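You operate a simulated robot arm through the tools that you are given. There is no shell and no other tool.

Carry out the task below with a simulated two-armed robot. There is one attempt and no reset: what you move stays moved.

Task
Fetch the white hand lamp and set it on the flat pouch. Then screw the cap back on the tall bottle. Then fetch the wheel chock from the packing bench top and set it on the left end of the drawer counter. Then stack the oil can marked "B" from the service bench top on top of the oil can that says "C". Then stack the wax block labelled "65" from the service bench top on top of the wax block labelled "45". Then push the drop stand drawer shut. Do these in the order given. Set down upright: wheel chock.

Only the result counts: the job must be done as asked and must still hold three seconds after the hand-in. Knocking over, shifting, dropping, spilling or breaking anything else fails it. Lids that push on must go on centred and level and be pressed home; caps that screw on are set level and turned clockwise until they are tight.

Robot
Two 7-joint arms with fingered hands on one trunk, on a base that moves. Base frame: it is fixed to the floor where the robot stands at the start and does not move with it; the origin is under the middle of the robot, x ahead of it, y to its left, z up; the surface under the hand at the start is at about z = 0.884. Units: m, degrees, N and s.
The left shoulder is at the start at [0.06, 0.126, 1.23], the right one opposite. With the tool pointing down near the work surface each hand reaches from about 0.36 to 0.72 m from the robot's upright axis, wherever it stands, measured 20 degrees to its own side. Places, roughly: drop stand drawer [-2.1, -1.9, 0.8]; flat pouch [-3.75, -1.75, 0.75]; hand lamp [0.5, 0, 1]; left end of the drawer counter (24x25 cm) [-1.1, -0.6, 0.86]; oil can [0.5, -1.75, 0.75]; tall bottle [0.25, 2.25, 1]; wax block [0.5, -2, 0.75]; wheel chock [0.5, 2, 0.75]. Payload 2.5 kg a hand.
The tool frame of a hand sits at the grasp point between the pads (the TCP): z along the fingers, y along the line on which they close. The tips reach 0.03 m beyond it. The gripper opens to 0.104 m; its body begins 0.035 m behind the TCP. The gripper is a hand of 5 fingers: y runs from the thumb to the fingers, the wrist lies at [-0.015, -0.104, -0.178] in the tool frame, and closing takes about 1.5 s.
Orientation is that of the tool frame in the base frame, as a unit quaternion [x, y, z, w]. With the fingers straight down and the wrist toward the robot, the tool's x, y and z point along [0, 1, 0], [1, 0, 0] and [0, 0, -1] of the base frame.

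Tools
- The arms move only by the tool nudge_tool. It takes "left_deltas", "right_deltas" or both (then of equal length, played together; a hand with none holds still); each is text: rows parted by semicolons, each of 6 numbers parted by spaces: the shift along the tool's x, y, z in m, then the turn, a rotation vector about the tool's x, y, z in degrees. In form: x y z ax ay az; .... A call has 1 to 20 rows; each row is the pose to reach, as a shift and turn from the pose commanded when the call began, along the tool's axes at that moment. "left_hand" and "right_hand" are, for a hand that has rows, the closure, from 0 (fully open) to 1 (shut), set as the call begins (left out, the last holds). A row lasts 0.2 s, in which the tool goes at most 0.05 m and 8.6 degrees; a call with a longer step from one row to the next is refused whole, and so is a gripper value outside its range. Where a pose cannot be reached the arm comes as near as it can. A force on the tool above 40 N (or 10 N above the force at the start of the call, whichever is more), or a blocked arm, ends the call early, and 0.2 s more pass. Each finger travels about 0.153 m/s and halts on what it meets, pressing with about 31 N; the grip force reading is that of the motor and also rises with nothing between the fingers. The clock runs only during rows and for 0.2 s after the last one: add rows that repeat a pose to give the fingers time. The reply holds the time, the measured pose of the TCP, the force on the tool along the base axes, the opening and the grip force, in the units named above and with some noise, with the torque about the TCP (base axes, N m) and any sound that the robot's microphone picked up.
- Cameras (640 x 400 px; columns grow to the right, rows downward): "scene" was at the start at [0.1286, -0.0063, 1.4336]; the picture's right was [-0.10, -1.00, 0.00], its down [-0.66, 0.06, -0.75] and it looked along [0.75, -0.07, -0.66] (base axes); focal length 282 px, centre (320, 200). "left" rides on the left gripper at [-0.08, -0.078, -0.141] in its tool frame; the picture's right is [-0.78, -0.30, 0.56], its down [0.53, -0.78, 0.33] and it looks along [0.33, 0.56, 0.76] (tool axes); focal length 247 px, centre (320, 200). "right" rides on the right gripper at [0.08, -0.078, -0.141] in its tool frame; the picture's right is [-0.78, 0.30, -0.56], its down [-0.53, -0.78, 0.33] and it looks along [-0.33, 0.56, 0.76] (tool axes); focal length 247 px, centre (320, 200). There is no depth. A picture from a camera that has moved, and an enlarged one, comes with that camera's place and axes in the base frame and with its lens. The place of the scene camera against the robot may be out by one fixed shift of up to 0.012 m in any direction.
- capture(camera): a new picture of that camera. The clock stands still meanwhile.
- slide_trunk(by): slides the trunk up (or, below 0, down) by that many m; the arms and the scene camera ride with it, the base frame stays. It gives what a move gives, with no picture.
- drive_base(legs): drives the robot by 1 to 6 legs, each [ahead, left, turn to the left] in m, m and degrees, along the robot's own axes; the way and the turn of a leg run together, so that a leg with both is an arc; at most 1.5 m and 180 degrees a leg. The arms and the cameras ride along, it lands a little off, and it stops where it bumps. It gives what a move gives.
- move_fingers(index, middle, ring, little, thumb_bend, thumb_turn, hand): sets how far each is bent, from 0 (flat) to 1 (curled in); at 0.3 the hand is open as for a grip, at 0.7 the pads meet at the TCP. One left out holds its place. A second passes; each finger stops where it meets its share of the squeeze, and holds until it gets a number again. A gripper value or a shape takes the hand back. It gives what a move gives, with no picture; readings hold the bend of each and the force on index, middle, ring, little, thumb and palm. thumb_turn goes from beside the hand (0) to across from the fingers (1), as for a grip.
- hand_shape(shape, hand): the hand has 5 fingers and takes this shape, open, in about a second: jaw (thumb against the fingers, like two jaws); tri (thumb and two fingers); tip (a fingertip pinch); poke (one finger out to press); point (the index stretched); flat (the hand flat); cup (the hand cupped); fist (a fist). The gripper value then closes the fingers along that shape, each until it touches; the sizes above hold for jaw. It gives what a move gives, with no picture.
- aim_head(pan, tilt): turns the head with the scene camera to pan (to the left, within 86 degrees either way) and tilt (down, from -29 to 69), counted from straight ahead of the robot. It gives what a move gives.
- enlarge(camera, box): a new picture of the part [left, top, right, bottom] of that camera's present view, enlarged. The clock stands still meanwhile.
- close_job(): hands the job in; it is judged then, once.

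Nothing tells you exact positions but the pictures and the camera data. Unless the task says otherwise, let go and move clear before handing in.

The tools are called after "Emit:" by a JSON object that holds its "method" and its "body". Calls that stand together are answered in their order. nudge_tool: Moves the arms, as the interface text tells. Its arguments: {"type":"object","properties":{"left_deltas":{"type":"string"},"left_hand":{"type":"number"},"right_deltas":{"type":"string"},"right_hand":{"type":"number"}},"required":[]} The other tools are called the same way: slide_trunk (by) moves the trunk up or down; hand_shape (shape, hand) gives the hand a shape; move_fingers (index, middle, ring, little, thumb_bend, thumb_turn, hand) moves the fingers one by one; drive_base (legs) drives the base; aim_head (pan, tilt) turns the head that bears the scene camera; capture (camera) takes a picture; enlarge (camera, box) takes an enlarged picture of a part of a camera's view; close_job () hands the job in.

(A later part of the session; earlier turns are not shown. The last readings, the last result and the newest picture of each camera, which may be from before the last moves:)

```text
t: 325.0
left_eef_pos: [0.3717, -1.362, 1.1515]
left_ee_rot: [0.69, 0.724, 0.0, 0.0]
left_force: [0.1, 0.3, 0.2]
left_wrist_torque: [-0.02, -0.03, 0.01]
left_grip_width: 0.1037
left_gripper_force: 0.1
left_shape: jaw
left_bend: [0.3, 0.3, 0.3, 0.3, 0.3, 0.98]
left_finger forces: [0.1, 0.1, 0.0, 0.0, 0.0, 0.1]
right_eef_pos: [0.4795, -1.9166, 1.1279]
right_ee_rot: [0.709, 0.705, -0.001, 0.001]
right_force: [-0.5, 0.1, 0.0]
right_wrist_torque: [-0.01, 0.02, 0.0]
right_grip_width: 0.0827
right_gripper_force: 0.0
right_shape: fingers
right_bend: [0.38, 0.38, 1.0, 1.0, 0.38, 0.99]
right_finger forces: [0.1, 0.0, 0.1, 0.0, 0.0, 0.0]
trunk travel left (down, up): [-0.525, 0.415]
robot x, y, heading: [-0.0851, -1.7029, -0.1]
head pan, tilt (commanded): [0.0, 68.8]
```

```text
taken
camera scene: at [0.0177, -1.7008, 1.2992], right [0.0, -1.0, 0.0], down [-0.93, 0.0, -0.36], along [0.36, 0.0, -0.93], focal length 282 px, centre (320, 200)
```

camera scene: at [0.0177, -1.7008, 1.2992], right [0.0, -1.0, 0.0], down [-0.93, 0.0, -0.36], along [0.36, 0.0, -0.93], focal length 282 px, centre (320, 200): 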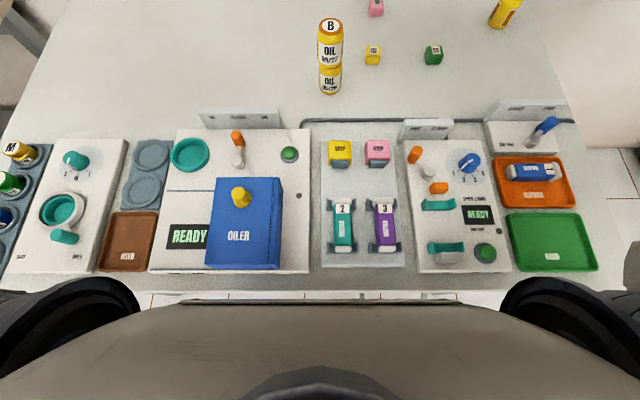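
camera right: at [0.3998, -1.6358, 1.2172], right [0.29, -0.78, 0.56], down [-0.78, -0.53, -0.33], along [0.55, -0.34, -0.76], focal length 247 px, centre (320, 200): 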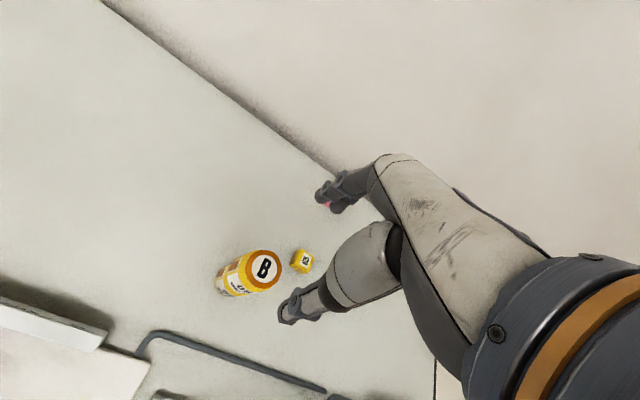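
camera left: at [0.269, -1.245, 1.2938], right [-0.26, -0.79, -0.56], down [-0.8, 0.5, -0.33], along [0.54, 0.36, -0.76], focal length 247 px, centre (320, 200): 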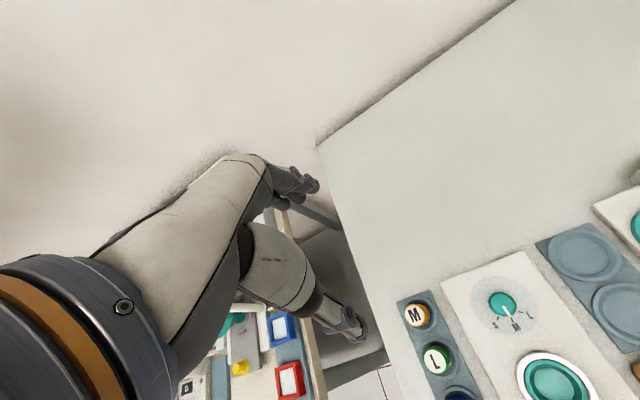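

I have about 2 cm left before my chest meets the bench edge. I test how far the right arm really reaches forward at a suitable height, above the blocks.

Emit:
{"method": "aim_head", "body": {"pan": -10, "tilt": 42}}

Emit:
{"method": "nudge_tool", "body": {"right_deltas": "0.025 0.03 0.02 0 0 0; 0.05 0.06 0.04 0 0 0; 0.072 0.09 0.07 0 0 0; 0.072 0.12 0.1 0 0 0; 0.072 0.15 0.13 0 0 0; 0.072 0.18 0.15 0 0 0; 0.072 0.21 0.15 0 0 0; 0.072 0.24 0.15 0 0 0; 0.072 0.24 0.15 0 0 0"}}

Emit:
{"method": "capture", "body": {"camera": "scene"}}

Emit:
{"method": "capture", "body": {"camera": "right"}}

```text
t: 325.9
left_eef_pos: [0.372, -1.362, 1.152]
left_ee_rot: [0.69, 0.724, 0.0, 0.001]
left_force: [-0.4, 0.1, -0.9]
left_wrist_torque: [0.0, 0.0, 0.01]
left_grip_width: 0.1038
left_gripper_force: 0.0
left_shape: jaw
left_bend: [0.3, 0.3, 0.3, 0.3, 0.3, 0.98]
left_finger forces: [0.1, 0.0, 0.0, 0.0, 0.1, 0.1]
right_eef_pos: [0.4797, -1.917, 1.1275]
right_ee_rot: [0.709, 0.705, -0.001, 0.001]
right_force: [0.3, 0.6, 0.5]
right_wrist_torque: [0.0, 0.01, 0.01]
right_grip_width: 0.0828
right_gripper_force: 0.0
right_shape: fingers
right_bend: [0.38, 0.38, 1.0, 1.0, 0.38, 0.99]
right_finger forces: [0.0, 0.0, 0.0, 0.0, 0.0, 0.0]
trunk travel left (down, up): [-0.525, 0.415]
robot x, y, heading: [-0.0836, -1.7028, -0.2]
head pan, tilt (commanded): [-10.0, 42.0]
```

```text
t: 327.9
left_eef_pos: [0.3732, -1.3632, 1.1512]
left_ee_rot: [0.689, 0.725, 0.001, 0.0]
left_force: [-1.7, -0.1, -0.4]
left_wrist_torque: [0.0, -0.02, -0.02]
left_grip_width: 0.104
left_gripper_force: 0.1
left_shape: jaw
left_bend: [0.3, 0.3, 0.3, 0.3, 0.3, 0.98]
left_finger forces: [0.0, 0.0, 0.0, 0.1, 0.0, 0.0]
right_eef_pos: [0.6065, -1.8455, 1.0108]
right_ee_rot: [0.709, 0.705, 0.0, 0.001]
right_force: [-1.4, 0.2, -0.4]
right_wrist_torque: [-0.01, 0.0, 0.02]
right_grip_width: 0.0828
right_gripper_force: 0.0
right_shape: fingers
right_bend: [0.38, 0.38, 1.0, 1.0, 0.38, 0.98]
right_finger forces: [0.0, 0.1, 0.1, 0.0, 0.0, 0.0]
right hand out of reach, approached as far as the arm can: row 5, 6, 7, 8, 9
trunk travel left (down, up): [-0.525, 0.415]
robot x, y, heading: [-0.0835, -1.6998, -0.2]
head pan, tilt (commanded): [-10.0, 42.0]
```

```text
taken
camera scene: at [0.044, -1.7154, 1.3324], right [-0.18, -0.98, 0.0], down [-0.66, 0.12, -0.74], along [0.73, -0.13, -0.67], focal length 282 px, centre (320, 200)
```

scene: 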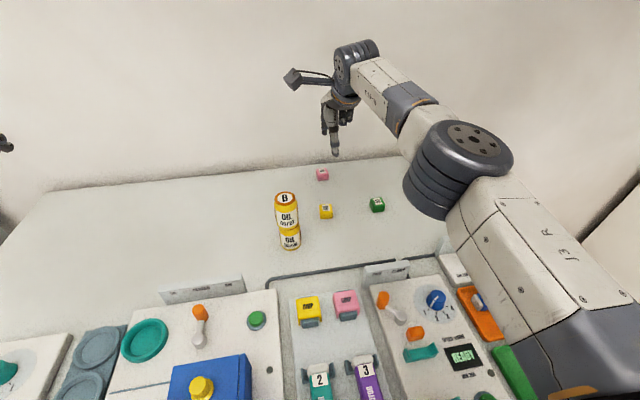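

```text
taken
camera right: at [0.5284, -1.764, 1.1517], right [0.29, -0.78, 0.56], down [-0.78, -0.53, -0.33], along [0.55, -0.34, -0.76], focal length 247 px, centre (320, 200)
```

right: 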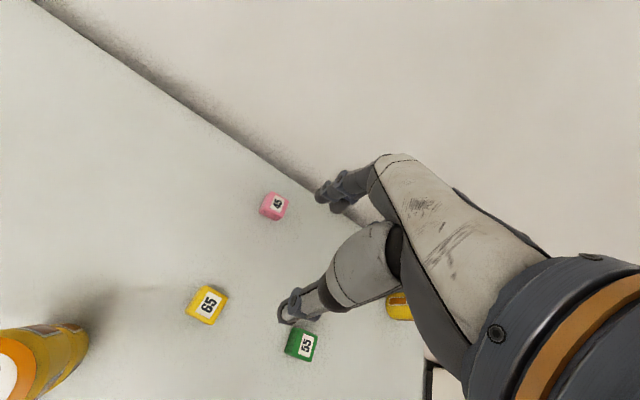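

The arm's straight reach is ~0.53 m from shoulder to wrist, so "45" is some centimetres out of reach. I carefully test whether I can move a little closer.

Emit:
{"method": "drive_base", "body": {"legs": [[0.025, 0, 0]]}}

Emit:
{"method": "drive_base", "body": {"legs": [[0.025, 0, 0]]}}

```text
t: 328.7
left_eef_pos: [0.3974, -1.3628, 1.1513]
left_ee_rot: [0.69, 0.723, 0.001, 0.001]
left_force: [-0.5, 0.2, -0.3]
left_wrist_torque: [0.03, 0.01, 0.02]
left_grip_width: 0.1041
left_gripper_force: 0.0
left_shape: jaw
left_bend: [0.3, 0.3, 0.3, 0.3, 0.3, 0.98]
left_finger forces: [0.1, 0.0, 0.1, 0.1, 0.0, 0.1]
right_eef_pos: [0.6336, -1.8452, 1.0105]
right_ee_rot: [0.709, 0.705, -0.001, 0.0]
right_force: [0.1, 0.5, 0.2]
right_wrist_torque: [0.05, -0.03, -0.01]
right_grip_width: 0.0827
right_gripper_force: 0.0
right_shape: fingers
right_bend: [0.38, 0.38, 1.0, 1.0, 0.38, 0.98]
right_finger forces: [0.1, 0.0, 0.1, 0.1, 0.0, 0.0]
trunk travel left (down, up): [-0.525, 0.415]
robot x, y, heading: [-0.0602, -1.7031, -0.2]
head pan, tilt (commanded): [-10.0, 42.0]
```

```text
t: 329.5
left_eef_pos: [0.4241, -1.3625, 1.1512]
left_ee_rot: [0.69, 0.724, 0.001, 0.001]
left_force: [0.0, -0.6, 0.2]
left_wrist_torque: [0.06, -0.02, 0.01]
left_grip_width: 0.1038
left_gripper_force: 0.0
left_shape: jaw
left_bend: [0.3, 0.3, 0.3, 0.3, 0.3, 0.98]
left_finger forces: [0.1, 0.1, 0.0, 0.1, 0.0, 0.0]
right_eef_pos: [0.6569, -1.8446, 1.0106]
right_ee_rot: [0.71, 0.705, -0.001, 0.0]
right_force: [0.6, -0.5, -0.6]
right_wrist_torque: [-0.01, -0.03, 0.0]
right_grip_width: 0.0826
right_gripper_force: 0.0
right_shape: fingers
right_bend: [0.38, 0.38, 1.0, 1.0, 0.38, 0.98]
right_finger forces: [0.0, 0.0, 0.0, 0.1, 0.0, 0.1]
trunk travel left (down, up): [-0.525, 0.415]
robot x, y, heading: [-0.0322, -1.7051, -0.3]
head pan, tilt (commanded): [-10.0, 42.0]
```

No bump – there is clearance. I continue in small steps.

Emit:
{"method": "drive_base", "body": {"legs": [[0.025, 0, 0]]}}

Emit:
{"method": "drive_base", "body": {"legs": [[0.025, 0, 0]]}}

Emit:
{"method": "aim_head", "body": {"pan": 0, "tilt": 69}}

Emit:
{"method": "capture", "body": {"camera": "scene"}}

```text
t: 330.4
left_eef_pos: [0.4489, -1.3625, 1.1506]
left_ee_rot: [0.69, 0.724, 0.0, 0.001]
left_force: [0.8, -0.1, 0.5]
left_wrist_torque: [0.03, 0.03, -0.02]
left_grip_width: 0.1039
left_gripper_force: 0.1
left_shape: jaw
left_bend: [0.3, 0.3, 0.3, 0.3, 0.3, 0.98]
left_finger forces: [0.0, 0.0, 0.0, 0.0, 0.1, 0.1]
right_eef_pos: [0.6832, -1.8437, 1.0113]
right_ee_rot: [0.709, 0.705, -0.001, 0.0]
right_force: [-0.5, -0.3, 0.1]
right_wrist_torque: [0.0, -0.02, 0.01]
right_grip_width: 0.0825
right_gripper_force: 0.0
right_shape: fingers
right_bend: [0.38, 0.38, 1.0, 1.0, 0.38, 0.98]
right_finger forces: [0.1, 0.0, 0.0, 0.0, 0.0, 0.0]
trunk travel left (down, up): [-0.525, 0.415]
robot x, y, heading: [-0.0103, -1.7007, 0.1]
head pan, tilt (commanded): [-10.0, 42.0]
```

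```text
t: 331.2
left_eef_pos: [0.4732, -1.3623, 1.1509]
left_ee_rot: [0.69, 0.724, 0.001, 0.002]
left_force: [0.7, 0.4, -0.9]
left_wrist_torque: [0.02, -0.02, 0.01]
left_grip_width: 0.1041
left_gripper_force: 0.1
left_shape: jaw
left_bend: [0.3, 0.3, 0.3, 0.3, 0.3, 0.98]
left_finger forces: [0.0, 0.1, 0.1, 0.0, 0.0, 0.0]
right_eef_pos: [0.7063, -1.8455, 1.0099]
right_ee_rot: [0.709, 0.705, 0.0, 0.0]
right_force: [-0.1, 0.4, 0.2]
right_wrist_torque: [0.0, 0.02, -0.01]
right_grip_width: 0.0829
right_gripper_force: 0.0
right_shape: fingers
right_bend: [0.38, 0.38, 1.0, 1.0, 0.38, 0.98]
right_finger forces: [0.1, 0.1, 0.1, 0.0, 0.1, 0.1]
trunk travel left (down, up): [-0.525, 0.415]
robot x, y, heading: [0.0173, -1.7028, -0.1]
head pan, tilt (commanded): [-10.0, 42.0]
```

```text
t: 332.1
left_eef_pos: [0.4718, -1.3635, 1.1512]
left_ee_rot: [0.69, 0.724, -0.001, 0.001]
left_force: [-0.1, 0.5, -0.1]
left_wrist_torque: [0.03, 0.02, 0.0]
left_grip_width: 0.1041
left_gripper_force: 0.0
left_shape: jaw
left_bend: [0.3, 0.3, 0.3, 0.3, 0.3, 0.98]
left_finger forces: [0.0, 0.1, 0.1, 0.0, 0.0, 0.0]
right_eef_pos: [0.7061, -1.8448, 1.011]
right_ee_rot: [0.709, 0.705, 0.0, 0.001]
right_force: [-1.0, -0.4, -0.5]
right_wrist_torque: [-0.01, -0.04, 0.03]
right_grip_width: 0.083
right_gripper_force: 0.1
right_shape: fingers
right_bend: [0.38, 0.38, 1.0, 1.0, 0.38, 0.98]
right_finger forces: [0.0, 0.0, 0.1, 0.1, 0.0, 0.0]
trunk travel left (down, up): [-0.525, 0.415]
robot x, y, heading: [0.0182, -1.702, -0.1]
head pan, tilt (commanded): [0.0, 68.8]
```

```text
taken
camera scene: at [0.1171, -1.701, 1.2992], right [0.0, -1.0, 0.0], down [-0.93, 0.0, -0.36], along [0.36, 0.0, -0.93], focal length 282 px, centre (320, 200)
```

scene: 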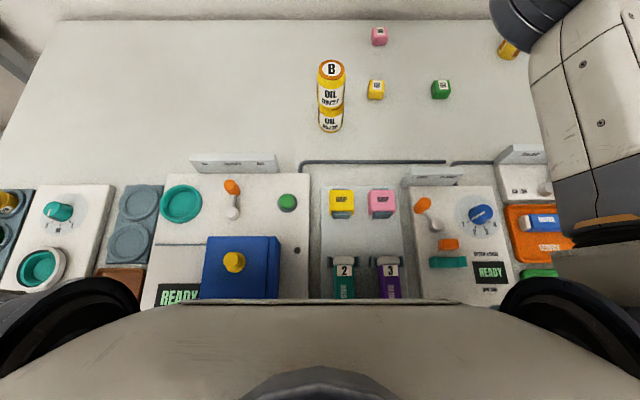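

The base slides under the bench freely; the chest stays above it. One more small step gives enough reach margin; I keep the trunk at this height.

Emit:
{"method": "nudge_tool", "body": {"right_deltas": "0 -0.04 -0.02 0 0 0; 0 -0.08 -0.04 0 0 0; 0 -0.12 -0.05 0 0 0"}}

Emit:
{"method": "drive_base", "body": {"legs": [[0.03, 0, 0]]}}

Emit:
{"method": "aim_head", "body": {"pan": -8, "tilt": 45}}

Emit:
{"method": "capture", "body": {"camera": "scene"}}

Emit:
{"method": "capture", "body": {"camera": "right"}}

```text
t: 332.9
left_eef_pos: [0.4715, -1.3623, 1.1512]
left_ee_rot: [0.69, 0.724, 0.001, 0.0]
left_force: [-0.6, 0.0, -0.2]
left_wrist_torque: [-0.04, -0.03, -0.02]
left_grip_width: 0.1042
left_gripper_force: 0.0
left_shape: jaw
left_bend: [0.3, 0.3, 0.3, 0.3, 0.3, 0.98]
left_finger forces: [0.0, 0.1, 0.0, 0.1, 0.0, 0.0]
right_eef_pos: [0.5871, -1.8442, 1.0606]
right_ee_rot: [0.709, 0.705, 0.0, 0.001]
right_force: [0.6, 1.2, 0.5]
right_wrist_torque: [0.01, 0.0, -0.01]
right_grip_width: 0.0828
right_gripper_force: 0.1
right_shape: fingers
right_bend: [0.38, 0.38, 1.0, 1.0, 0.38, 0.99]
right_finger forces: [0.1, 0.0, 0.0, 0.0, 0.0, 0.1]
trunk travel left (down, up): [-0.525, 0.415]
robot x, y, heading: [0.0156, -1.7007, -0.2]
head pan, tilt (commanded): [0.0, 68.8]
```

```text
t: 333.7
left_eef_pos: [0.5023, -1.3623, 1.1511]
left_ee_rot: [0.69, 0.724, 0.001, 0.001]
left_force: [0.6, 0.2, 0.5]
left_wrist_torque: [-0.01, 0.0, 0.01]
left_grip_width: 0.1038
left_gripper_force: 0.0
left_shape: jaw
left_bend: [0.3, 0.3, 0.3, 0.3, 0.3, 0.98]
left_finger forces: [0.0, 0.0, 0.0, 0.1, 0.0, 0.0]
right_eef_pos: [0.6166, -1.8452, 1.0605]
right_ee_rot: [0.709, 0.705, -0.001, 0.001]
right_force: [0.1, 0.5, -0.4]
right_wrist_torque: [0.0, 0.03, 0.0]
right_grip_width: 0.0825
right_gripper_force: 0.0
right_shape: fingers
right_bend: [0.38, 0.38, 1.0, 1.0, 0.38, 0.99]
right_finger forces: [0.1, 0.0, 0.0, 0.1, 0.0, 0.0]
trunk travel left (down, up): [-0.525, 0.415]
robot x, y, heading: [0.045, -1.7048, -0.3]
head pan, tilt (commanded): [0.0, 68.8]
```

```text
t: 334.6
left_eef_pos: [0.5008, -1.3622, 1.1516]
left_ee_rot: [0.69, 0.724, 0.0, 0.001]
left_force: [0.2, -0.2, 0.6]
left_wrist_torque: [-0.01, 0.01, 0.03]
left_grip_width: 0.1039
left_gripper_force: 0.0
left_shape: jaw
left_bend: [0.3, 0.3, 0.3, 0.3, 0.3, 0.98]
left_finger forces: [0.0, 0.1, 0.0, 0.0, 0.0, 0.0]
right_eef_pos: [0.6173, -1.8445, 1.0619]
right_ee_rot: [0.709, 0.705, 0.0, 0.001]
right_force: [0.3, 0.4, 0.1]
right_wrist_torque: [-0.03, 0.0, -0.02]
right_grip_width: 0.0828
right_gripper_force: 0.1
right_shape: fingers
right_bend: [0.38, 0.38, 1.0, 1.0, 0.38, 0.99]
right_finger forces: [0.1, 0.0, 0.0, 0.1, 0.0, 0.0]
trunk travel left (down, up): [-0.525, 0.415]
robot x, y, heading: [0.0448, -1.704, -0.1]
head pan, tilt (commanded): [-8.0, 45.0]
```

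```text
taken
camera scene: at [0.1712, -1.7124, 1.328], right [-0.14, -0.99, 0.0], down [-0.7, 0.1, -0.71], along [0.7, -0.1, -0.71], focal length 282 px, centre (320, 200)
```

scene: 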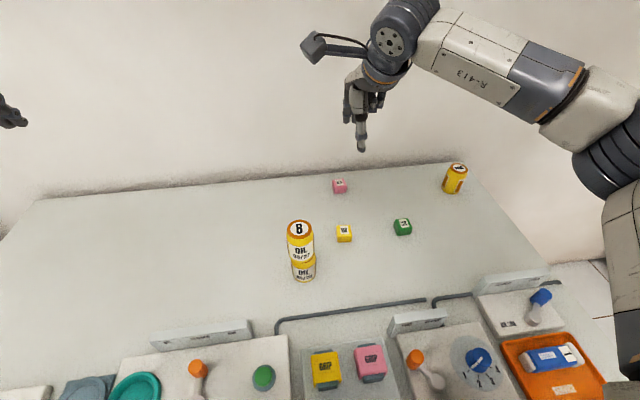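

```text
taken
camera right: at [0.5383, -1.7638, 1.2019], right [0.29, -0.78, 0.56], down [-0.78, -0.53, -0.33], along [0.55, -0.34, -0.76], focal length 247 px, centre (320, 200)
```

right: 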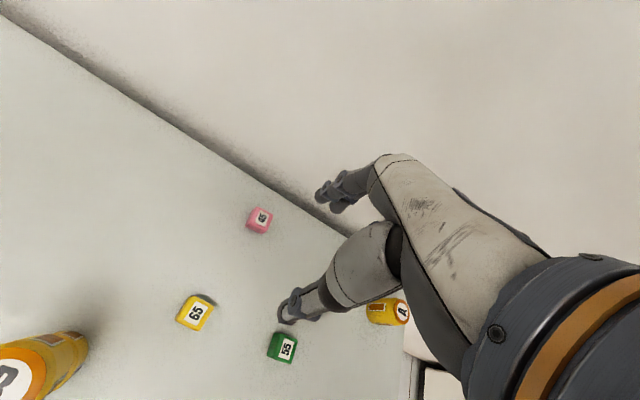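

Emit:
{"method": "enlarge", "body": {"camera": "right", "box": [160, 190, 320, 380]}}

Emit:
{"method": "enlarge", "body": {"camera": "scene", "box": [280, 165, 430, 285]}}

```text
2.11 times, centred on (240, 285) of right
camera zoom: at [0.5383, -1.7638, 1.2019], right [0.29, -0.78, 0.56], down [-0.78, -0.53, -0.33], along [0.55, -0.34, -0.76], focal length 520 px, centre (488, 21)
```

zoom: 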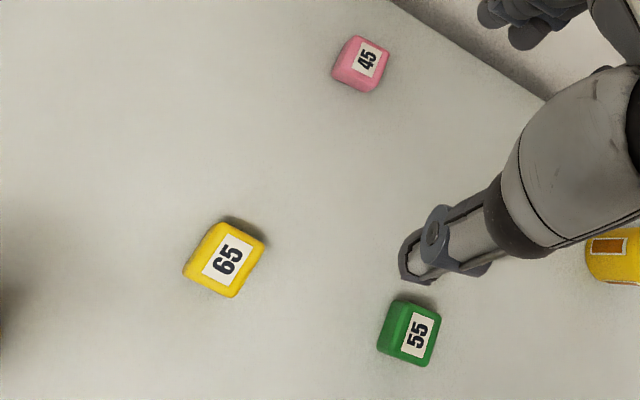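

```text
3.33 times, centred on (355, 225) of scene
camera zoom: at [0.1712, -1.7124, 1.328], right [-0.14, -0.99, 0.0], down [-0.7, 0.1, -0.71], along [0.7, -0.1, -0.71], focal length 941 px, centre (203, 117)
```

zoom: 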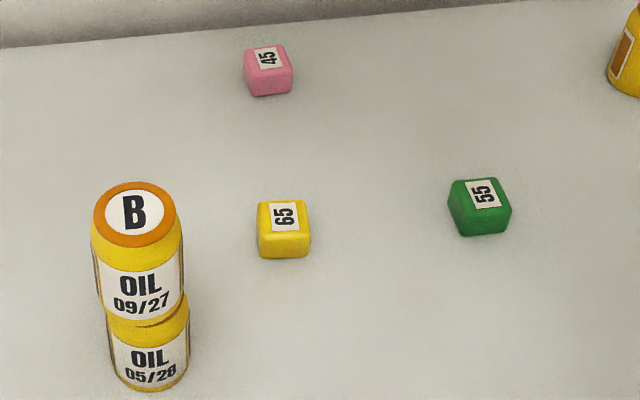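

65 is at (0.5535, -1.822), aligned with the bench axes, 45 at (0.712, -1.842). With the hand straight, its camera would hit the can stack, so I approach 65 with the hand turned 30° counter-clockwise.

Emit:
{"method": "nudge_tool", "body": {"right_deltas": "0.005 -0.015 0.02 0 0 -8; 0.011 -0.03 0.04 0 0 -16; 0.017 -0.045 0.07 0 0 -24; 0.0225 -0.0638 0.1 0 0 -30; 0.0225 -0.0638 0.13 0 0 -30; 0.0225 -0.0638 0.13 0 0 -30"}}

Emit:
{"method": "capture", "body": {"camera": "right"}}

Emit:
{"method": "enlarge", "body": {"camera": "scene", "box": [270, 140, 430, 290]}}

```text
t: 336.0
left_eef_pos: [0.5009, -1.3628, 1.1518]
left_ee_rot: [0.69, 0.724, 0.0, 0.001]
left_force: [-0.4, -0.2, 0.0]
left_wrist_torque: [0.02, -0.01, -0.04]
left_grip_width: 0.1039
left_gripper_force: 0.1
left_shape: jaw
left_bend: [0.3, 0.3, 0.3, 0.3, 0.3, 0.98]
left_finger forces: [0.1, 0.1, 0.1, 0.1, 0.0, 0.0]
right_eef_pos: [0.554, -1.821, 0.9303]
right_ee_rot: [0.503, 0.865, -0.001, 0.0]
right_force: [0.1, -0.4, -0.3]
right_wrist_torque: [-0.02, 0.01, 0.04]
right_grip_width: 0.0828
right_gripper_force: 0.0
right_shape: fingers
right_bend: [0.38, 0.38, 1.0, 1.0, 0.38, 0.99]
right_finger forces: [0.0, 0.0, 0.1, 0.0, 0.1, 0.0]
trunk travel left (down, up): [-0.525, 0.415]
robot x, y, heading: [0.0432, -1.7021, -0.1]
head pan, tilt (commanded): [-8.0, 45.0]
```

```text
taken
camera right: at [0.4452, -1.7902, 1.0711], right [0.64, -0.53, 0.56], down [-0.41, -0.85, -0.33], along [0.65, -0.02, -0.76], focal length 247 px, centre (320, 200)
```

right: 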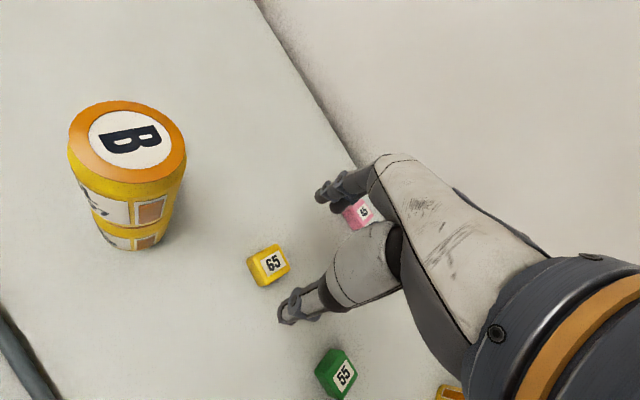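

```text
2.67 times, centred on (350, 215) of scene
camera zoom: at [0.1712, -1.7124, 1.328], right [-0.14, -0.99, 0.0], down [-0.7, 0.1, -0.71], along [0.7, -0.1, -0.71], focal length 753 px, centre (240, 160)
```

zoom: 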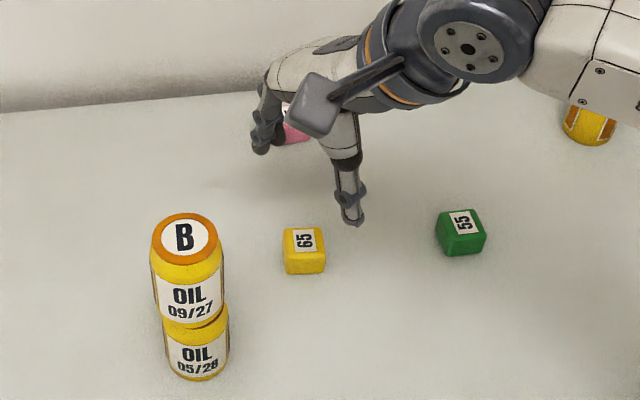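

Emit:
{"method": "nudge_tool", "body": {"right_deltas": "-0.001 -0.002 0.03 0 0 0; -0.001 -0.003 0.06 0 0 0; -0.001 -0.003 0.075 0 0 0; -0.001 -0.003 0.075 0 0 0"}}

Emit:
{"method": "enlarge", "body": {"camera": "right", "box": [200, 170, 380, 330]}}

Emit:
{"method": "enlarge", "body": {"camera": "scene", "box": [270, 140, 430, 290]}}

```text
t: 337.0
left_eef_pos: [0.5011, -1.3621, 1.1515]
left_ee_rot: [0.69, 0.724, 0.001, 0.001]
left_force: [0.1, -0.7, -0.5]
left_wrist_torque: [-0.03, 0.04, -0.04]
left_grip_width: 0.1038
left_gripper_force: 0.1
left_shape: jaw
left_bend: [0.3, 0.3, 0.3, 0.3, 0.3, 0.98]
left_finger forces: [0.0, 0.0, 0.1, 0.0, 0.0, 0.0]
right_eef_pos: [0.5516, -1.8252, 0.8562]
right_ee_rot: [0.503, 0.865, -0.001, 0.001]
right_force: [-0.5, 0.9, -0.9]
right_wrist_torque: [-0.01, -0.03, -0.03]
right_grip_width: 0.0827
right_gripper_force: 0.0
right_shape: fingers
right_bend: [0.38, 0.38, 1.0, 1.0, 0.38, 0.99]
right_finger forces: [0.0, 0.0, 0.0, 0.1, 0.0, 0.0]
trunk travel left (down, up): [-0.525, 0.415]
robot x, y, heading: [0.0455, -1.7029, -0.2]
head pan, tilt (commanded): [-8.0, 45.0]
```

```text
2.50 times, centred on (290, 250) of right
camera zoom: at [0.4429, -1.7927, 0.9961], right [0.64, -0.53, 0.56], down [-0.41, -0.85, -0.33], along [0.65, -0.02, -0.76], focal length 617 px, centre (395, 75)
```

zoom: 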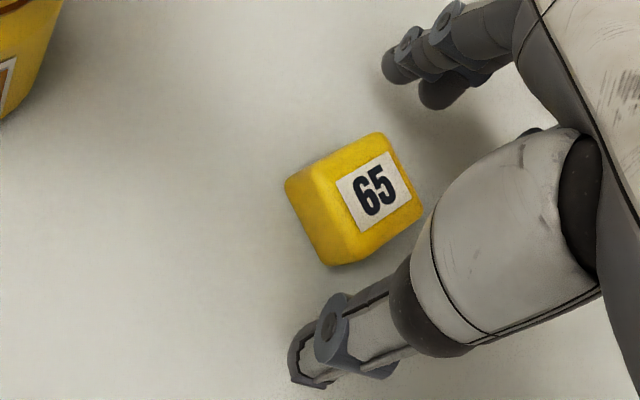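

```text
2.67 times, centred on (350, 215) of scene
camera zoom: at [0.1712, -1.7125, 1.328], right [-0.14, -0.99, 0.0], down [-0.7, 0.1, -0.71], along [0.7, -0.1, -0.71], focal length 753 px, centre (240, 160)
```

zoom: 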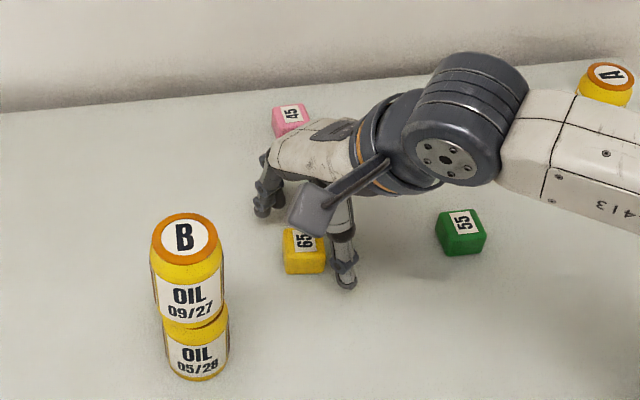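

Centred. I lower the last bit, watching the force.

Emit:
{"method": "nudge_tool", "body": {"right_deltas": "0 0.002 0.008 0 0 0; 0 0.002 0.014 0 0 0; 0 0.002 0.02 0 0 0"}}

Emit:
{"method": "enlarge", "body": {"camera": "right", "box": [200, 170, 380, 330]}}

Emit:
{"method": "enlarge", "body": {"camera": "scene", "box": [270, 140, 430, 290]}}

```text
t: 337.8
left_eef_pos: [0.5015, -1.3636, 1.1528]
left_ee_rot: [0.69, 0.724, 0.0, 0.002]
left_force: [-0.1, 0.6, 0.0]
left_wrist_torque: [0.0, 0.01, -0.01]
left_grip_width: 0.1039
left_gripper_force: 0.0
left_shape: jaw
left_bend: [0.3, 0.3, 0.3, 0.3, 0.3, 0.98]
left_finger forces: [0.0, 0.1, 0.0, 0.1, 0.0, 0.0]
right_eef_pos: [0.5535, -1.8229, 0.8365]
right_ee_rot: [0.502, 0.865, 0.0, 0.001]
right_force: [-0.7, -0.2, 1.0]
right_wrist_torque: [-0.02, -0.02, 0.0]
right_grip_width: 0.0826
right_gripper_force: 0.1
right_shape: fingers
right_bend: [0.38, 0.38, 1.0, 1.0, 0.38, 0.99]
right_finger forces: [0.1, 0.0, 0.0, 0.1, 0.0, 0.0]
trunk travel left (down, up): [-0.525, 0.415]
robot x, y, heading: [0.0454, -1.7044, -0.3]
head pan, tilt (commanded): [-8.0, 45.0]
```

```text
2.50 times, centred on (290, 250) of right
camera zoom: at [0.4446, -1.7919, 0.9764], right [0.64, -0.53, 0.56], down [-0.41, -0.85, -0.33], along [0.65, -0.02, -0.76], focal length 617 px, centre (395, 75)
```

zoom: 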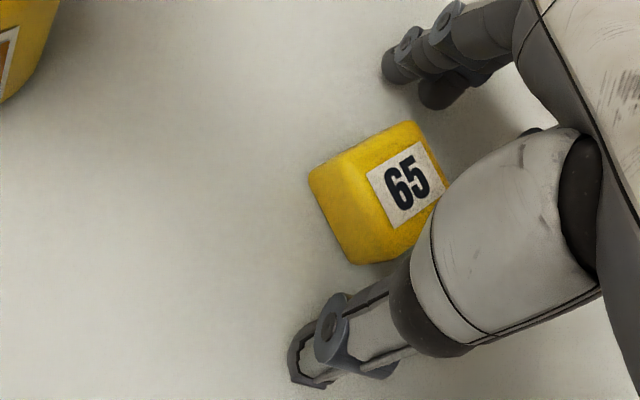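

```text
2.67 times, centred on (350, 215) of scene
camera zoom: at [0.1713, -1.7125, 1.328], right [-0.14, -0.99, 0.0], down [-0.7, 0.1, -0.71], along [0.7, -0.1, -0.71], focal length 753 px, centre (240, 160)
```

zoom: 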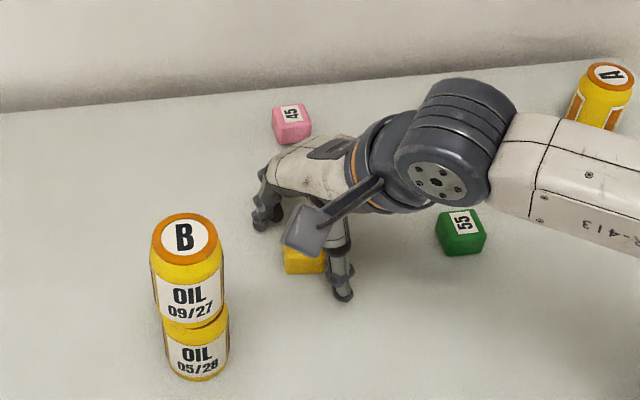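

Perfectly centred; I close the fingers on the block.

Emit:
{"method": "nudge_tool", "body": {"right_deltas": "0 0 0.002 0 0 0; 0 0 0.003 0 0 0"}}

Emit:
{"method": "move_fingers", "body": {"hand": "right", "index": 0.58, "middle": 0.58, "thumb_bend": 0.58}}

Emit:
{"method": "move_fingers", "body": {"hand": "right", "index": 0.7, "middle": 0.7, "thumb_bend": 0.7}}

Emit:
{"method": "enlarge", "body": {"camera": "right", "box": [200, 170, 380, 330]}}

```text
t: 338.4
left_eef_pos: [0.5012, -1.3632, 1.1523]
left_ee_rot: [0.69, 0.724, 0.0, 0.001]
left_force: [0.8, 0.5, -0.5]
left_wrist_torque: [0.01, 0.0, -0.03]
left_grip_width: 0.1037
left_gripper_force: 0.0
left_shape: jaw
left_bend: [0.3, 0.3, 0.3, 0.3, 0.3, 0.98]
left_finger forces: [0.0, 0.1, 0.0, 0.0, 0.0, 0.0]
right_eef_pos: [0.553, -1.8228, 0.8329]
right_ee_rot: [0.503, 0.865, 0.001, 0.001]
right_force: [-0.2, 0.2, 0.2]
right_wrist_torque: [0.0, -0.05, 0.01]
right_grip_width: 0.0829
right_gripper_force: 0.5
right_shape: fingers
right_bend: [0.38, 0.38, 1.0, 1.0, 0.38, 0.99]
right_finger forces: [0.0, 0.9, 0.0, 0.0, 0.1, 0.0]
trunk travel left (down, up): [-0.525, 0.415]
robot x, y, heading: [0.047, -1.7035, -0.2]
head pan, tilt (commanded): [-8.0, 45.0]
```

```text
t: 339.4
left_eef_pos: [0.5002, -1.3631, 1.1517]
left_ee_rot: [0.69, 0.724, 0.0, 0.002]
left_force: [0.5, -0.2, 0.0]
left_wrist_torque: [0.0, -0.04, -0.02]
left_grip_width: 0.1039
left_gripper_force: 0.1
left_shape: jaw
left_bend: [0.3, 0.3, 0.3, 0.3, 0.3, 0.98]
left_finger forces: [0.0, 0.0, 0.1, 0.0, 0.0, 0.0]
right_eef_pos: [0.5533, -1.8234, 0.8341]
right_ee_rot: [0.502, 0.865, 0.001, 0.001]
right_force: [3.4, 1.8, 8.2]
right_wrist_torque: [0.07, -0.29, 0.02]
right_grip_width: 0.0349
right_gripper_force: 3.8
right_shape: fingers
right_bend: [0.57, 0.55, 1.0, 1.0, 0.57, 1.0]
right_finger forces: [0.0, 7.6, 0.0, 0.1, 0.1, 0.0]
trunk travel left (down, up): [-0.525, 0.415]
robot x, y, heading: [0.0446, -1.7027, -0.2]
head pan, tilt (commanded): [-8.0, 45.0]
```

```text
t: 340.4
left_eef_pos: [0.5004, -1.3617, 1.1529]
left_ee_rot: [0.69, 0.724, 0.001, 0.003]
left_force: [0.4, 0.1, -0.2]
left_wrist_torque: [0.03, -0.03, 0.01]
left_grip_width: 0.1037
left_gripper_force: 0.1
left_shape: jaw
left_bend: [0.3, 0.3, 0.3, 0.3, 0.3, 0.98]
left_finger forces: [0.1, 0.0, 0.1, 0.0, 0.0, 0.1]
right_eef_pos: [0.5533, -1.8223, 0.8344]
right_ee_rot: [0.502, 0.865, 0.001, 0.002]
right_force: [3.3, 1.7, 13.4]
right_wrist_torque: [0.12, -0.43, 0.05]
right_grip_width: 0.0207
right_gripper_force: 15.0
right_shape: fingers
right_bend: [0.65, 0.6, 1.0, 1.0, 0.61, 1.0]
right_finger forces: [3.1, 19.2, 0.0, 0.0, 8.3, 0.1]
trunk travel left (down, up): [-0.525, 0.415]
robot x, y, heading: [0.0456, -1.7032, -0.3]
head pan, tilt (commanded): [-8.0, 45.0]
```

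```text
2.50 times, centred on (290, 250) of right
camera zoom: at [0.4445, -1.7913, 0.9748], right [0.64, -0.53, 0.56], down [-0.41, -0.85, -0.33], along [0.65, -0.01, -0.76], focal length 617 px, centre (395, 75)
```

zoom: 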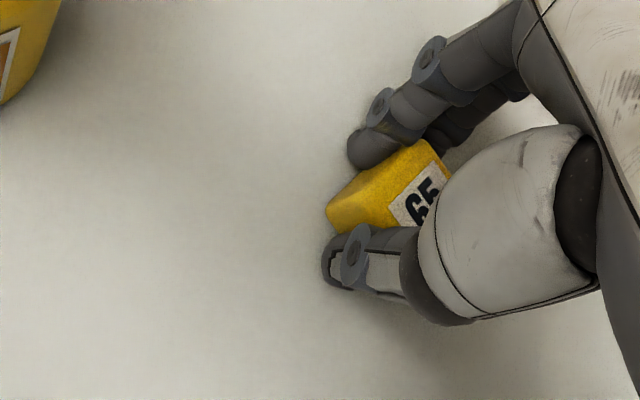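

The block is between the fingers but the fingertips press the bench. I lift slightly and check the grip.

Emit:
{"method": "nudge_tool", "body": {"right_deltas": "0 0 -0.003 0 0 0; 0 0 -0.005 0 0 0"}}

Emit:
{"method": "move_fingers", "body": {"hand": "right", "index": 0.74, "middle": 0.74, "thumb_bend": 0.74}}

Emit:
{"method": "enlarge", "body": {"camera": "right", "box": [200, 170, 380, 330]}}

```text
t: 341.0
left_eef_pos: [0.5014, -1.3631, 1.1508]
left_ee_rot: [0.69, 0.724, -0.001, 0.001]
left_force: [-0.6, -0.2, 0.1]
left_wrist_torque: [-0.01, -0.02, 0.0]
left_grip_width: 0.1038
left_gripper_force: 0.1
left_shape: jaw
left_bend: [0.3, 0.3, 0.3, 0.3, 0.3, 0.98]
left_finger forces: [0.1, 0.1, 0.0, 0.0, 0.0, 0.1]
right_eef_pos: [0.5522, -1.8242, 0.8341]
right_ee_rot: [0.503, 0.864, -0.004, -0.001]
right_force: [-0.1, -0.2, -0.1]
right_wrist_torque: [0.02, -0.05, -0.01]
right_grip_width: 0.0205
right_gripper_force: 10.6
right_shape: fingers
right_bend: [0.66, 0.62, 1.0, 1.0, 0.61, 1.0]
right_finger forces: [2.8, 8.5, 0.0, 0.1, 9.4, 0.0]
trunk travel left (down, up): [-0.525, 0.415]
robot x, y, heading: [0.0485, -1.7013, -0.0]
head pan, tilt (commanded): [-8.0, 45.0]
```

```text
t: 342.0
left_eef_pos: [0.5021, -1.3628, 1.1515]
left_ee_rot: [0.689, 0.724, 0.0, 0.002]
left_force: [0.2, -1.6, -0.1]
left_wrist_torque: [0.0, 0.05, 0.0]
left_grip_width: 0.1039
left_gripper_force: 0.0
left_shape: jaw
left_bend: [0.3, 0.3, 0.3, 0.3, 0.3, 0.98]
left_finger forces: [0.0, 0.0, 0.0, 0.1, 0.0, 0.0]
right_eef_pos: [0.5534, -1.8243, 0.8382]
right_ee_rot: [0.503, 0.865, 0.0, 0.001]
right_force: [-0.8, -0.4, 1.0]
right_wrist_torque: [-0.01, -0.04, -0.02]
right_grip_width: 0.0178
right_gripper_force: 17.1
right_shape: fingers
right_bend: [0.73, 0.62, 1.0, 1.0, 0.59, 1.0]
right_finger forces: [7.1, 13.0, 0.1, 0.1, 14.8, 0.1]
trunk travel left (down, up): [-0.525, 0.415]
robot x, y, heading: [0.0451, -1.7059, -0.3]
head pan, tilt (commanded): [-8.0, 45.0]
```

```text
2.50 times, centred on (290, 250) of right
camera zoom: at [0.4449, -1.7921, 0.9787], right [0.64, -0.53, 0.56], down [-0.41, -0.85, -0.33], along [0.65, -0.02, -0.76], focal length 617 px, centre (395, 75)
```

zoom: 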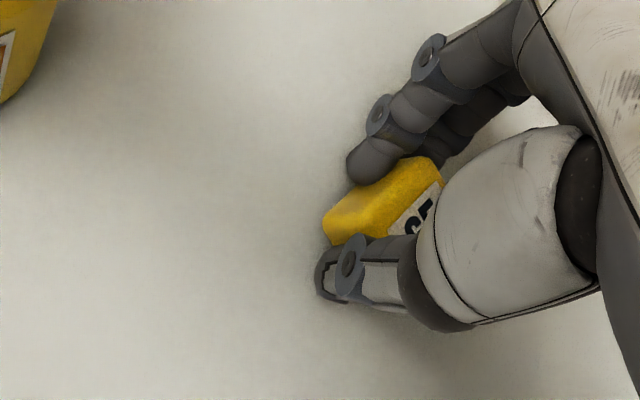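

The block is gripped. I lift it and check it in the views.

Emit:
{"method": "nudge_tool", "body": {"right_deltas": "0 0 -0.01 0 0 0; 0 0 -0.03 0 0 0; 0 0 -0.06 0 0 0; 0 0 -0.1 0 0 0"}}

Emit:
{"method": "capture", "body": {"camera": "right"}}

Emit:
{"method": "enlarge", "body": {"camera": "right", "box": [240, 180, 360, 320]}}

Emit:
{"method": "enlarge", "body": {"camera": "scene", "box": [290, 120, 410, 250]}}

```text
t: 343.0
left_eef_pos: [0.5011, -1.3639, 1.1525]
left_ee_rot: [0.689, 0.724, 0.001, 0.002]
left_force: [0.0, 0.1, -0.2]
left_wrist_torque: [0.02, 0.01, 0.02]
left_grip_width: 0.1039
left_gripper_force: 0.2
left_shape: jaw
left_bend: [0.3, 0.3, 0.3, 0.3, 0.3, 0.98]
left_finger forces: [0.0, 0.1, 0.0, 0.1, 0.1, 0.1]
right_eef_pos: [0.5529, -1.8253, 0.939]
right_ee_rot: [0.503, 0.865, 0.0, 0.001]
right_force: [-0.1, 0.1, -0.2]
right_wrist_torque: [0.04, -0.03, 0.02]
right_grip_width: 0.018
right_gripper_force: 17.0
right_shape: fingers
right_bend: [0.73, 0.62, 1.0, 1.0, 0.59, 1.0]
right_finger forces: [6.9, 12.8, 0.0, 0.0, 14.7, 0.1]
trunk travel left (down, up): [-0.525, 0.415]
robot x, y, heading: [0.0466, -1.7038, -0.2]
head pan, tilt (commanded): [-8.0, 45.0]
```

```text
taken
camera right: at [0.4443, -1.7923, 1.0797], right [0.64, -0.53, 0.56], down [-0.41, -0.85, -0.33], along [0.65, -0.02, -0.76], focal length 247 px, centre (320, 200)
```

right: 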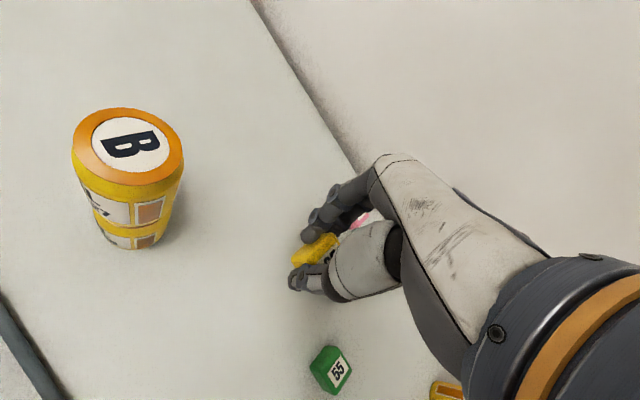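

```text
2.86 times, centred on (300, 250) of right
camera zoom: at [0.4443, -1.7923, 1.0797], right [0.64, -0.53, 0.56], down [-0.41, -0.85, -0.33], along [0.65, -0.02, -0.76], focal length 706 px, centre (377, 57)
```

zoom: 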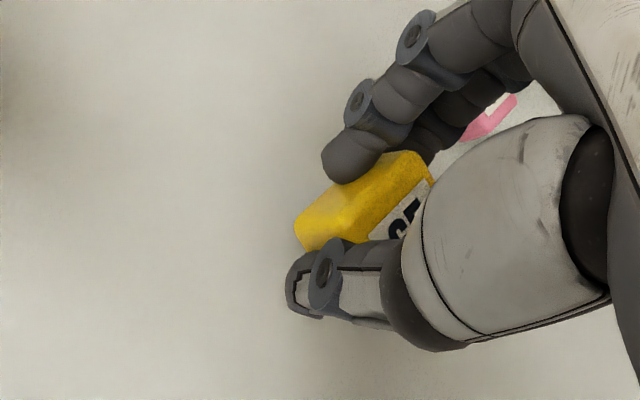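

```text
3.08 times, centred on (350, 185) of scene
camera zoom: at [0.1711, -1.7124, 1.328], right [-0.14, -0.99, 0.0], down [-0.7, 0.1, -0.71], along [0.7, -0.1, -0.71], focal length 869 px, centre (228, 246)
```

zoom: 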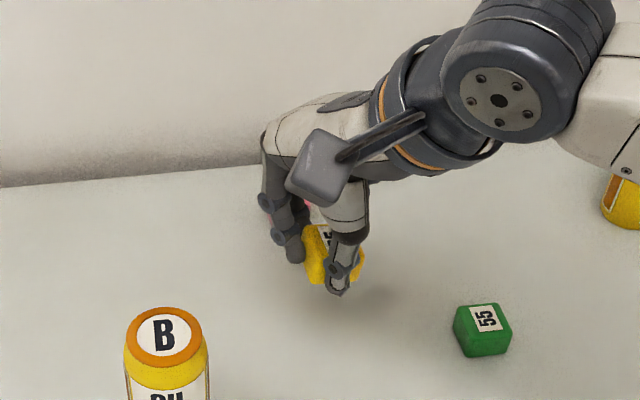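

Emit:
{"method": "enlarge", "body": {"camera": "scene", "box": [330, 180, 370, 220]}}

Emit:
{"method": "enlarge", "body": {"camera": "right", "box": [275, 215, 335, 275]}}

Emit:
{"method": "capture", "body": {"camera": "left"}}

```text
10.00 times, centred on (350, 200) of scene
camera zoom: at [0.1711, -1.7124, 1.328], right [-0.14, -0.99, 0.0], down [-0.7, 0.1, -0.71], along [0.7, -0.1, -0.71], focal length 2824 px, centre (20, 200)
```

zoom: 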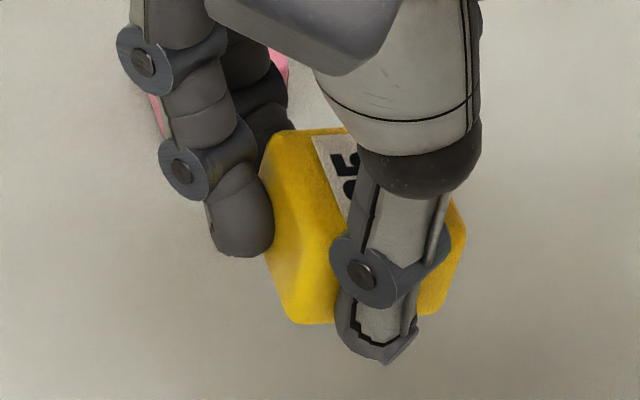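

```text
6.67 times, centred on (305, 245) of right
camera zoom: at [0.4443, -1.7923, 1.0797], right [0.64, -0.53, 0.56], down [-0.41, -0.85, -0.33], along [0.65, -0.02, -0.76], focal length 1646 px, centre (420, -100)
```

zoom: 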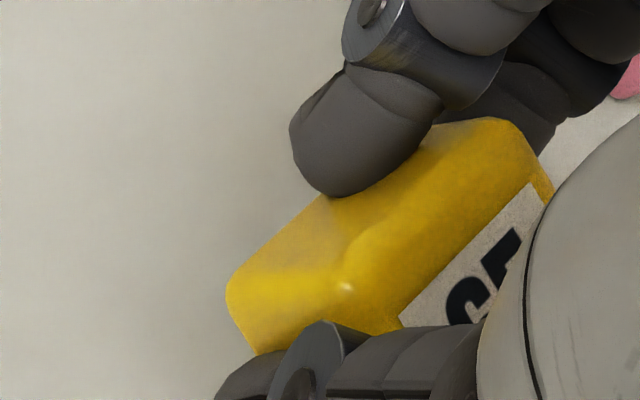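

```text
taken
camera left: at [0.4279, -1.4453, 1.2938], right [-0.26, -0.79, -0.56], down [-0.8, 0.5, -0.33], along [0.54, 0.36, -0.76], focal length 247 px, centre (320, 200)
```

left: 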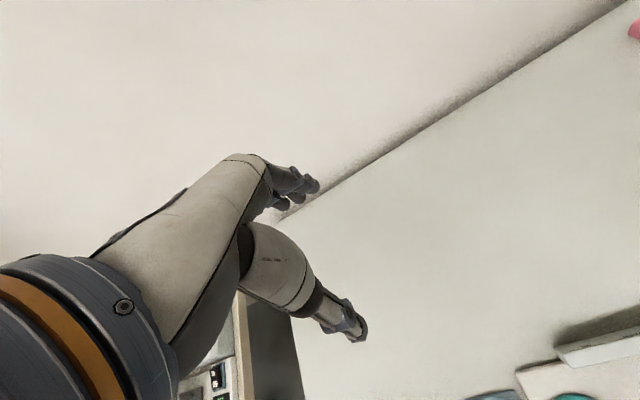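

The block is held but slightly tilted. I'll set it down at a free spot nearby (away from the can stack), with the hand turned straight, and re-grip it cleanly.

Emit:
{"method": "nudge_tool", "body": {"right_deltas": "-0.016 0.011 0 0 0 7.5; -0.033 0.022 0 0 0 15; -0.05 0.034 0 0 0 22.5; -0.0661 0.0453 0 0 0 30; -0.0661 0.0453 0.04 0 0 30; -0.0661 0.0453 0.08 0 0 30; -0.0661 0.0453 0.092 0 0 30; -0.0661 0.0453 0.092 0 0 30"}}

Emit:
{"method": "enlarge", "body": {"camera": "scene", "box": [310, 150, 410, 250]}}

Emit:
{"method": "enlarge", "body": {"camera": "right", "box": [230, 170, 370, 310]}}

```text
t: 344.8
left_eef_pos: [0.5012, -1.3635, 1.1524]
left_ee_rot: [0.689, 0.725, 0.0, 0.002]
left_force: [-0.1, -0.3, -0.7]
left_wrist_torque: [0.02, 0.02, 0.0]
left_grip_width: 0.104
left_gripper_force: 0.1
left_shape: jaw
left_bend: [0.3, 0.3, 0.3, 0.3, 0.3, 0.98]
left_finger forces: [0.1, 0.0, 0.0, 0.0, 0.0, 0.1]
right_eef_pos: [0.6253, -1.8595, 0.8458]
right_ee_rot: [0.709, 0.705, 0.0, 0.001]
right_force: [0.3, -0.3, -0.8]
right_wrist_torque: [0.03, -0.03, 0.06]
right_grip_width: 0.0178
right_gripper_force: 17.1
right_shape: fingers
right_bend: [0.73, 0.62, 1.0, 1.0, 0.59, 1.0]
right_finger forces: [6.7, 13.0, 0.0, 0.0, 14.5, 0.0]
trunk travel left (down, up): [-0.525, 0.415]
robot x, y, heading: [0.0455, -1.7036, -0.2]
head pan, tilt (commanded): [-8.0, 45.0]
```

```text
4.00 times, centred on (360, 200) of scene
camera zoom: at [0.1712, -1.7125, 1.328], right [-0.14, -0.99, 0.0], down [-0.7, 0.1, -0.71], along [0.7, -0.1, -0.71], focal length 1130 px, centre (160, 200)
```

zoom: 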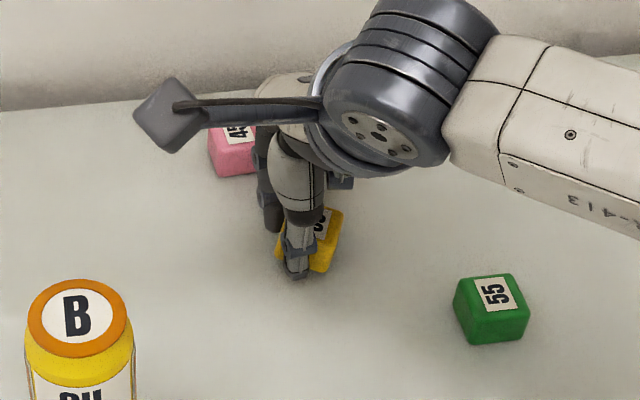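

```text
2.86 times, centred on (300, 240) of right
camera zoom: at [0.5466, -1.7776, 0.9868], right [0.29, -0.78, 0.56], down [-0.78, -0.53, -0.33], along [0.55, -0.34, -0.76], focal length 706 px, centre (377, 86)
```

zoom: 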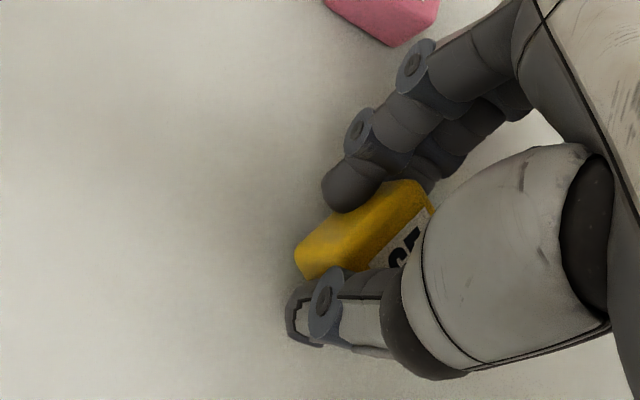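

I shift back 3 cm to keep clear of block 45, then lower until the block touches the bench.

Emit:
{"method": "nudge_tool", "body": {"right_deltas": "-0.004 -0.015 0 0 0 0; -0.008 -0.03 0 0 0 0; -0.008 -0.03 0.004 0 0 0; -0.008 -0.03 0.008 0 0 0; -0.008 -0.03 0.011 0 0 0"}}

Emit:
{"method": "enlarge", "body": {"camera": "scene", "box": [320, 190, 370, 240]}}

```text
t: 346.0
left_eef_pos: [0.5021, -1.3625, 1.152]
left_ee_rot: [0.689, 0.724, 0.0, 0.001]
left_force: [-0.5, -0.8, 1.1]
left_wrist_torque: [-0.02, 0.0, -0.04]
left_grip_width: 0.1039
left_gripper_force: 0.1
left_shape: jaw
left_bend: [0.3, 0.3, 0.3, 0.3, 0.3, 0.98]
left_finger forces: [0.1, 0.0, 0.1, 0.0, 0.0, 0.0]
right_eef_pos: [0.5968, -1.8657, 0.8359]
right_ee_rot: [0.709, 0.705, 0.0, 0.002]
right_force: [-0.3, -0.6, 1.7]
right_wrist_torque: [-0.07, 0.06, -0.01]
right_grip_width: 0.0179
right_gripper_force: 17.5
right_shape: fingers
right_bend: [0.73, 0.62, 1.0, 1.0, 0.59, 1.0]
right_finger forces: [6.6, 13.1, 0.1, 0.1, 14.7, 0.0]
trunk travel left (down, up): [-0.525, 0.415]
robot x, y, heading: [0.0465, -1.6998, -0.1]
head pan, tilt (commanded): [-8.0, 45.0]
```

```text
8.00 times, centred on (345, 215) of scene
camera zoom: at [0.171, -1.7124, 1.3281], right [-0.14, -0.99, 0.0], down [-0.7, 0.1, -0.71], along [0.7, -0.1, -0.71], focal length 2259 px, centre (120, 80)
```

zoom: 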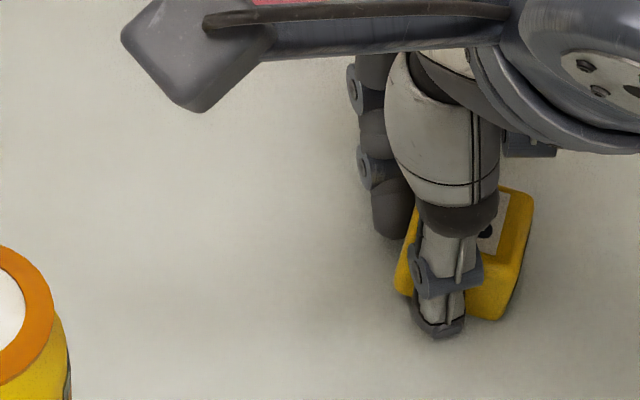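

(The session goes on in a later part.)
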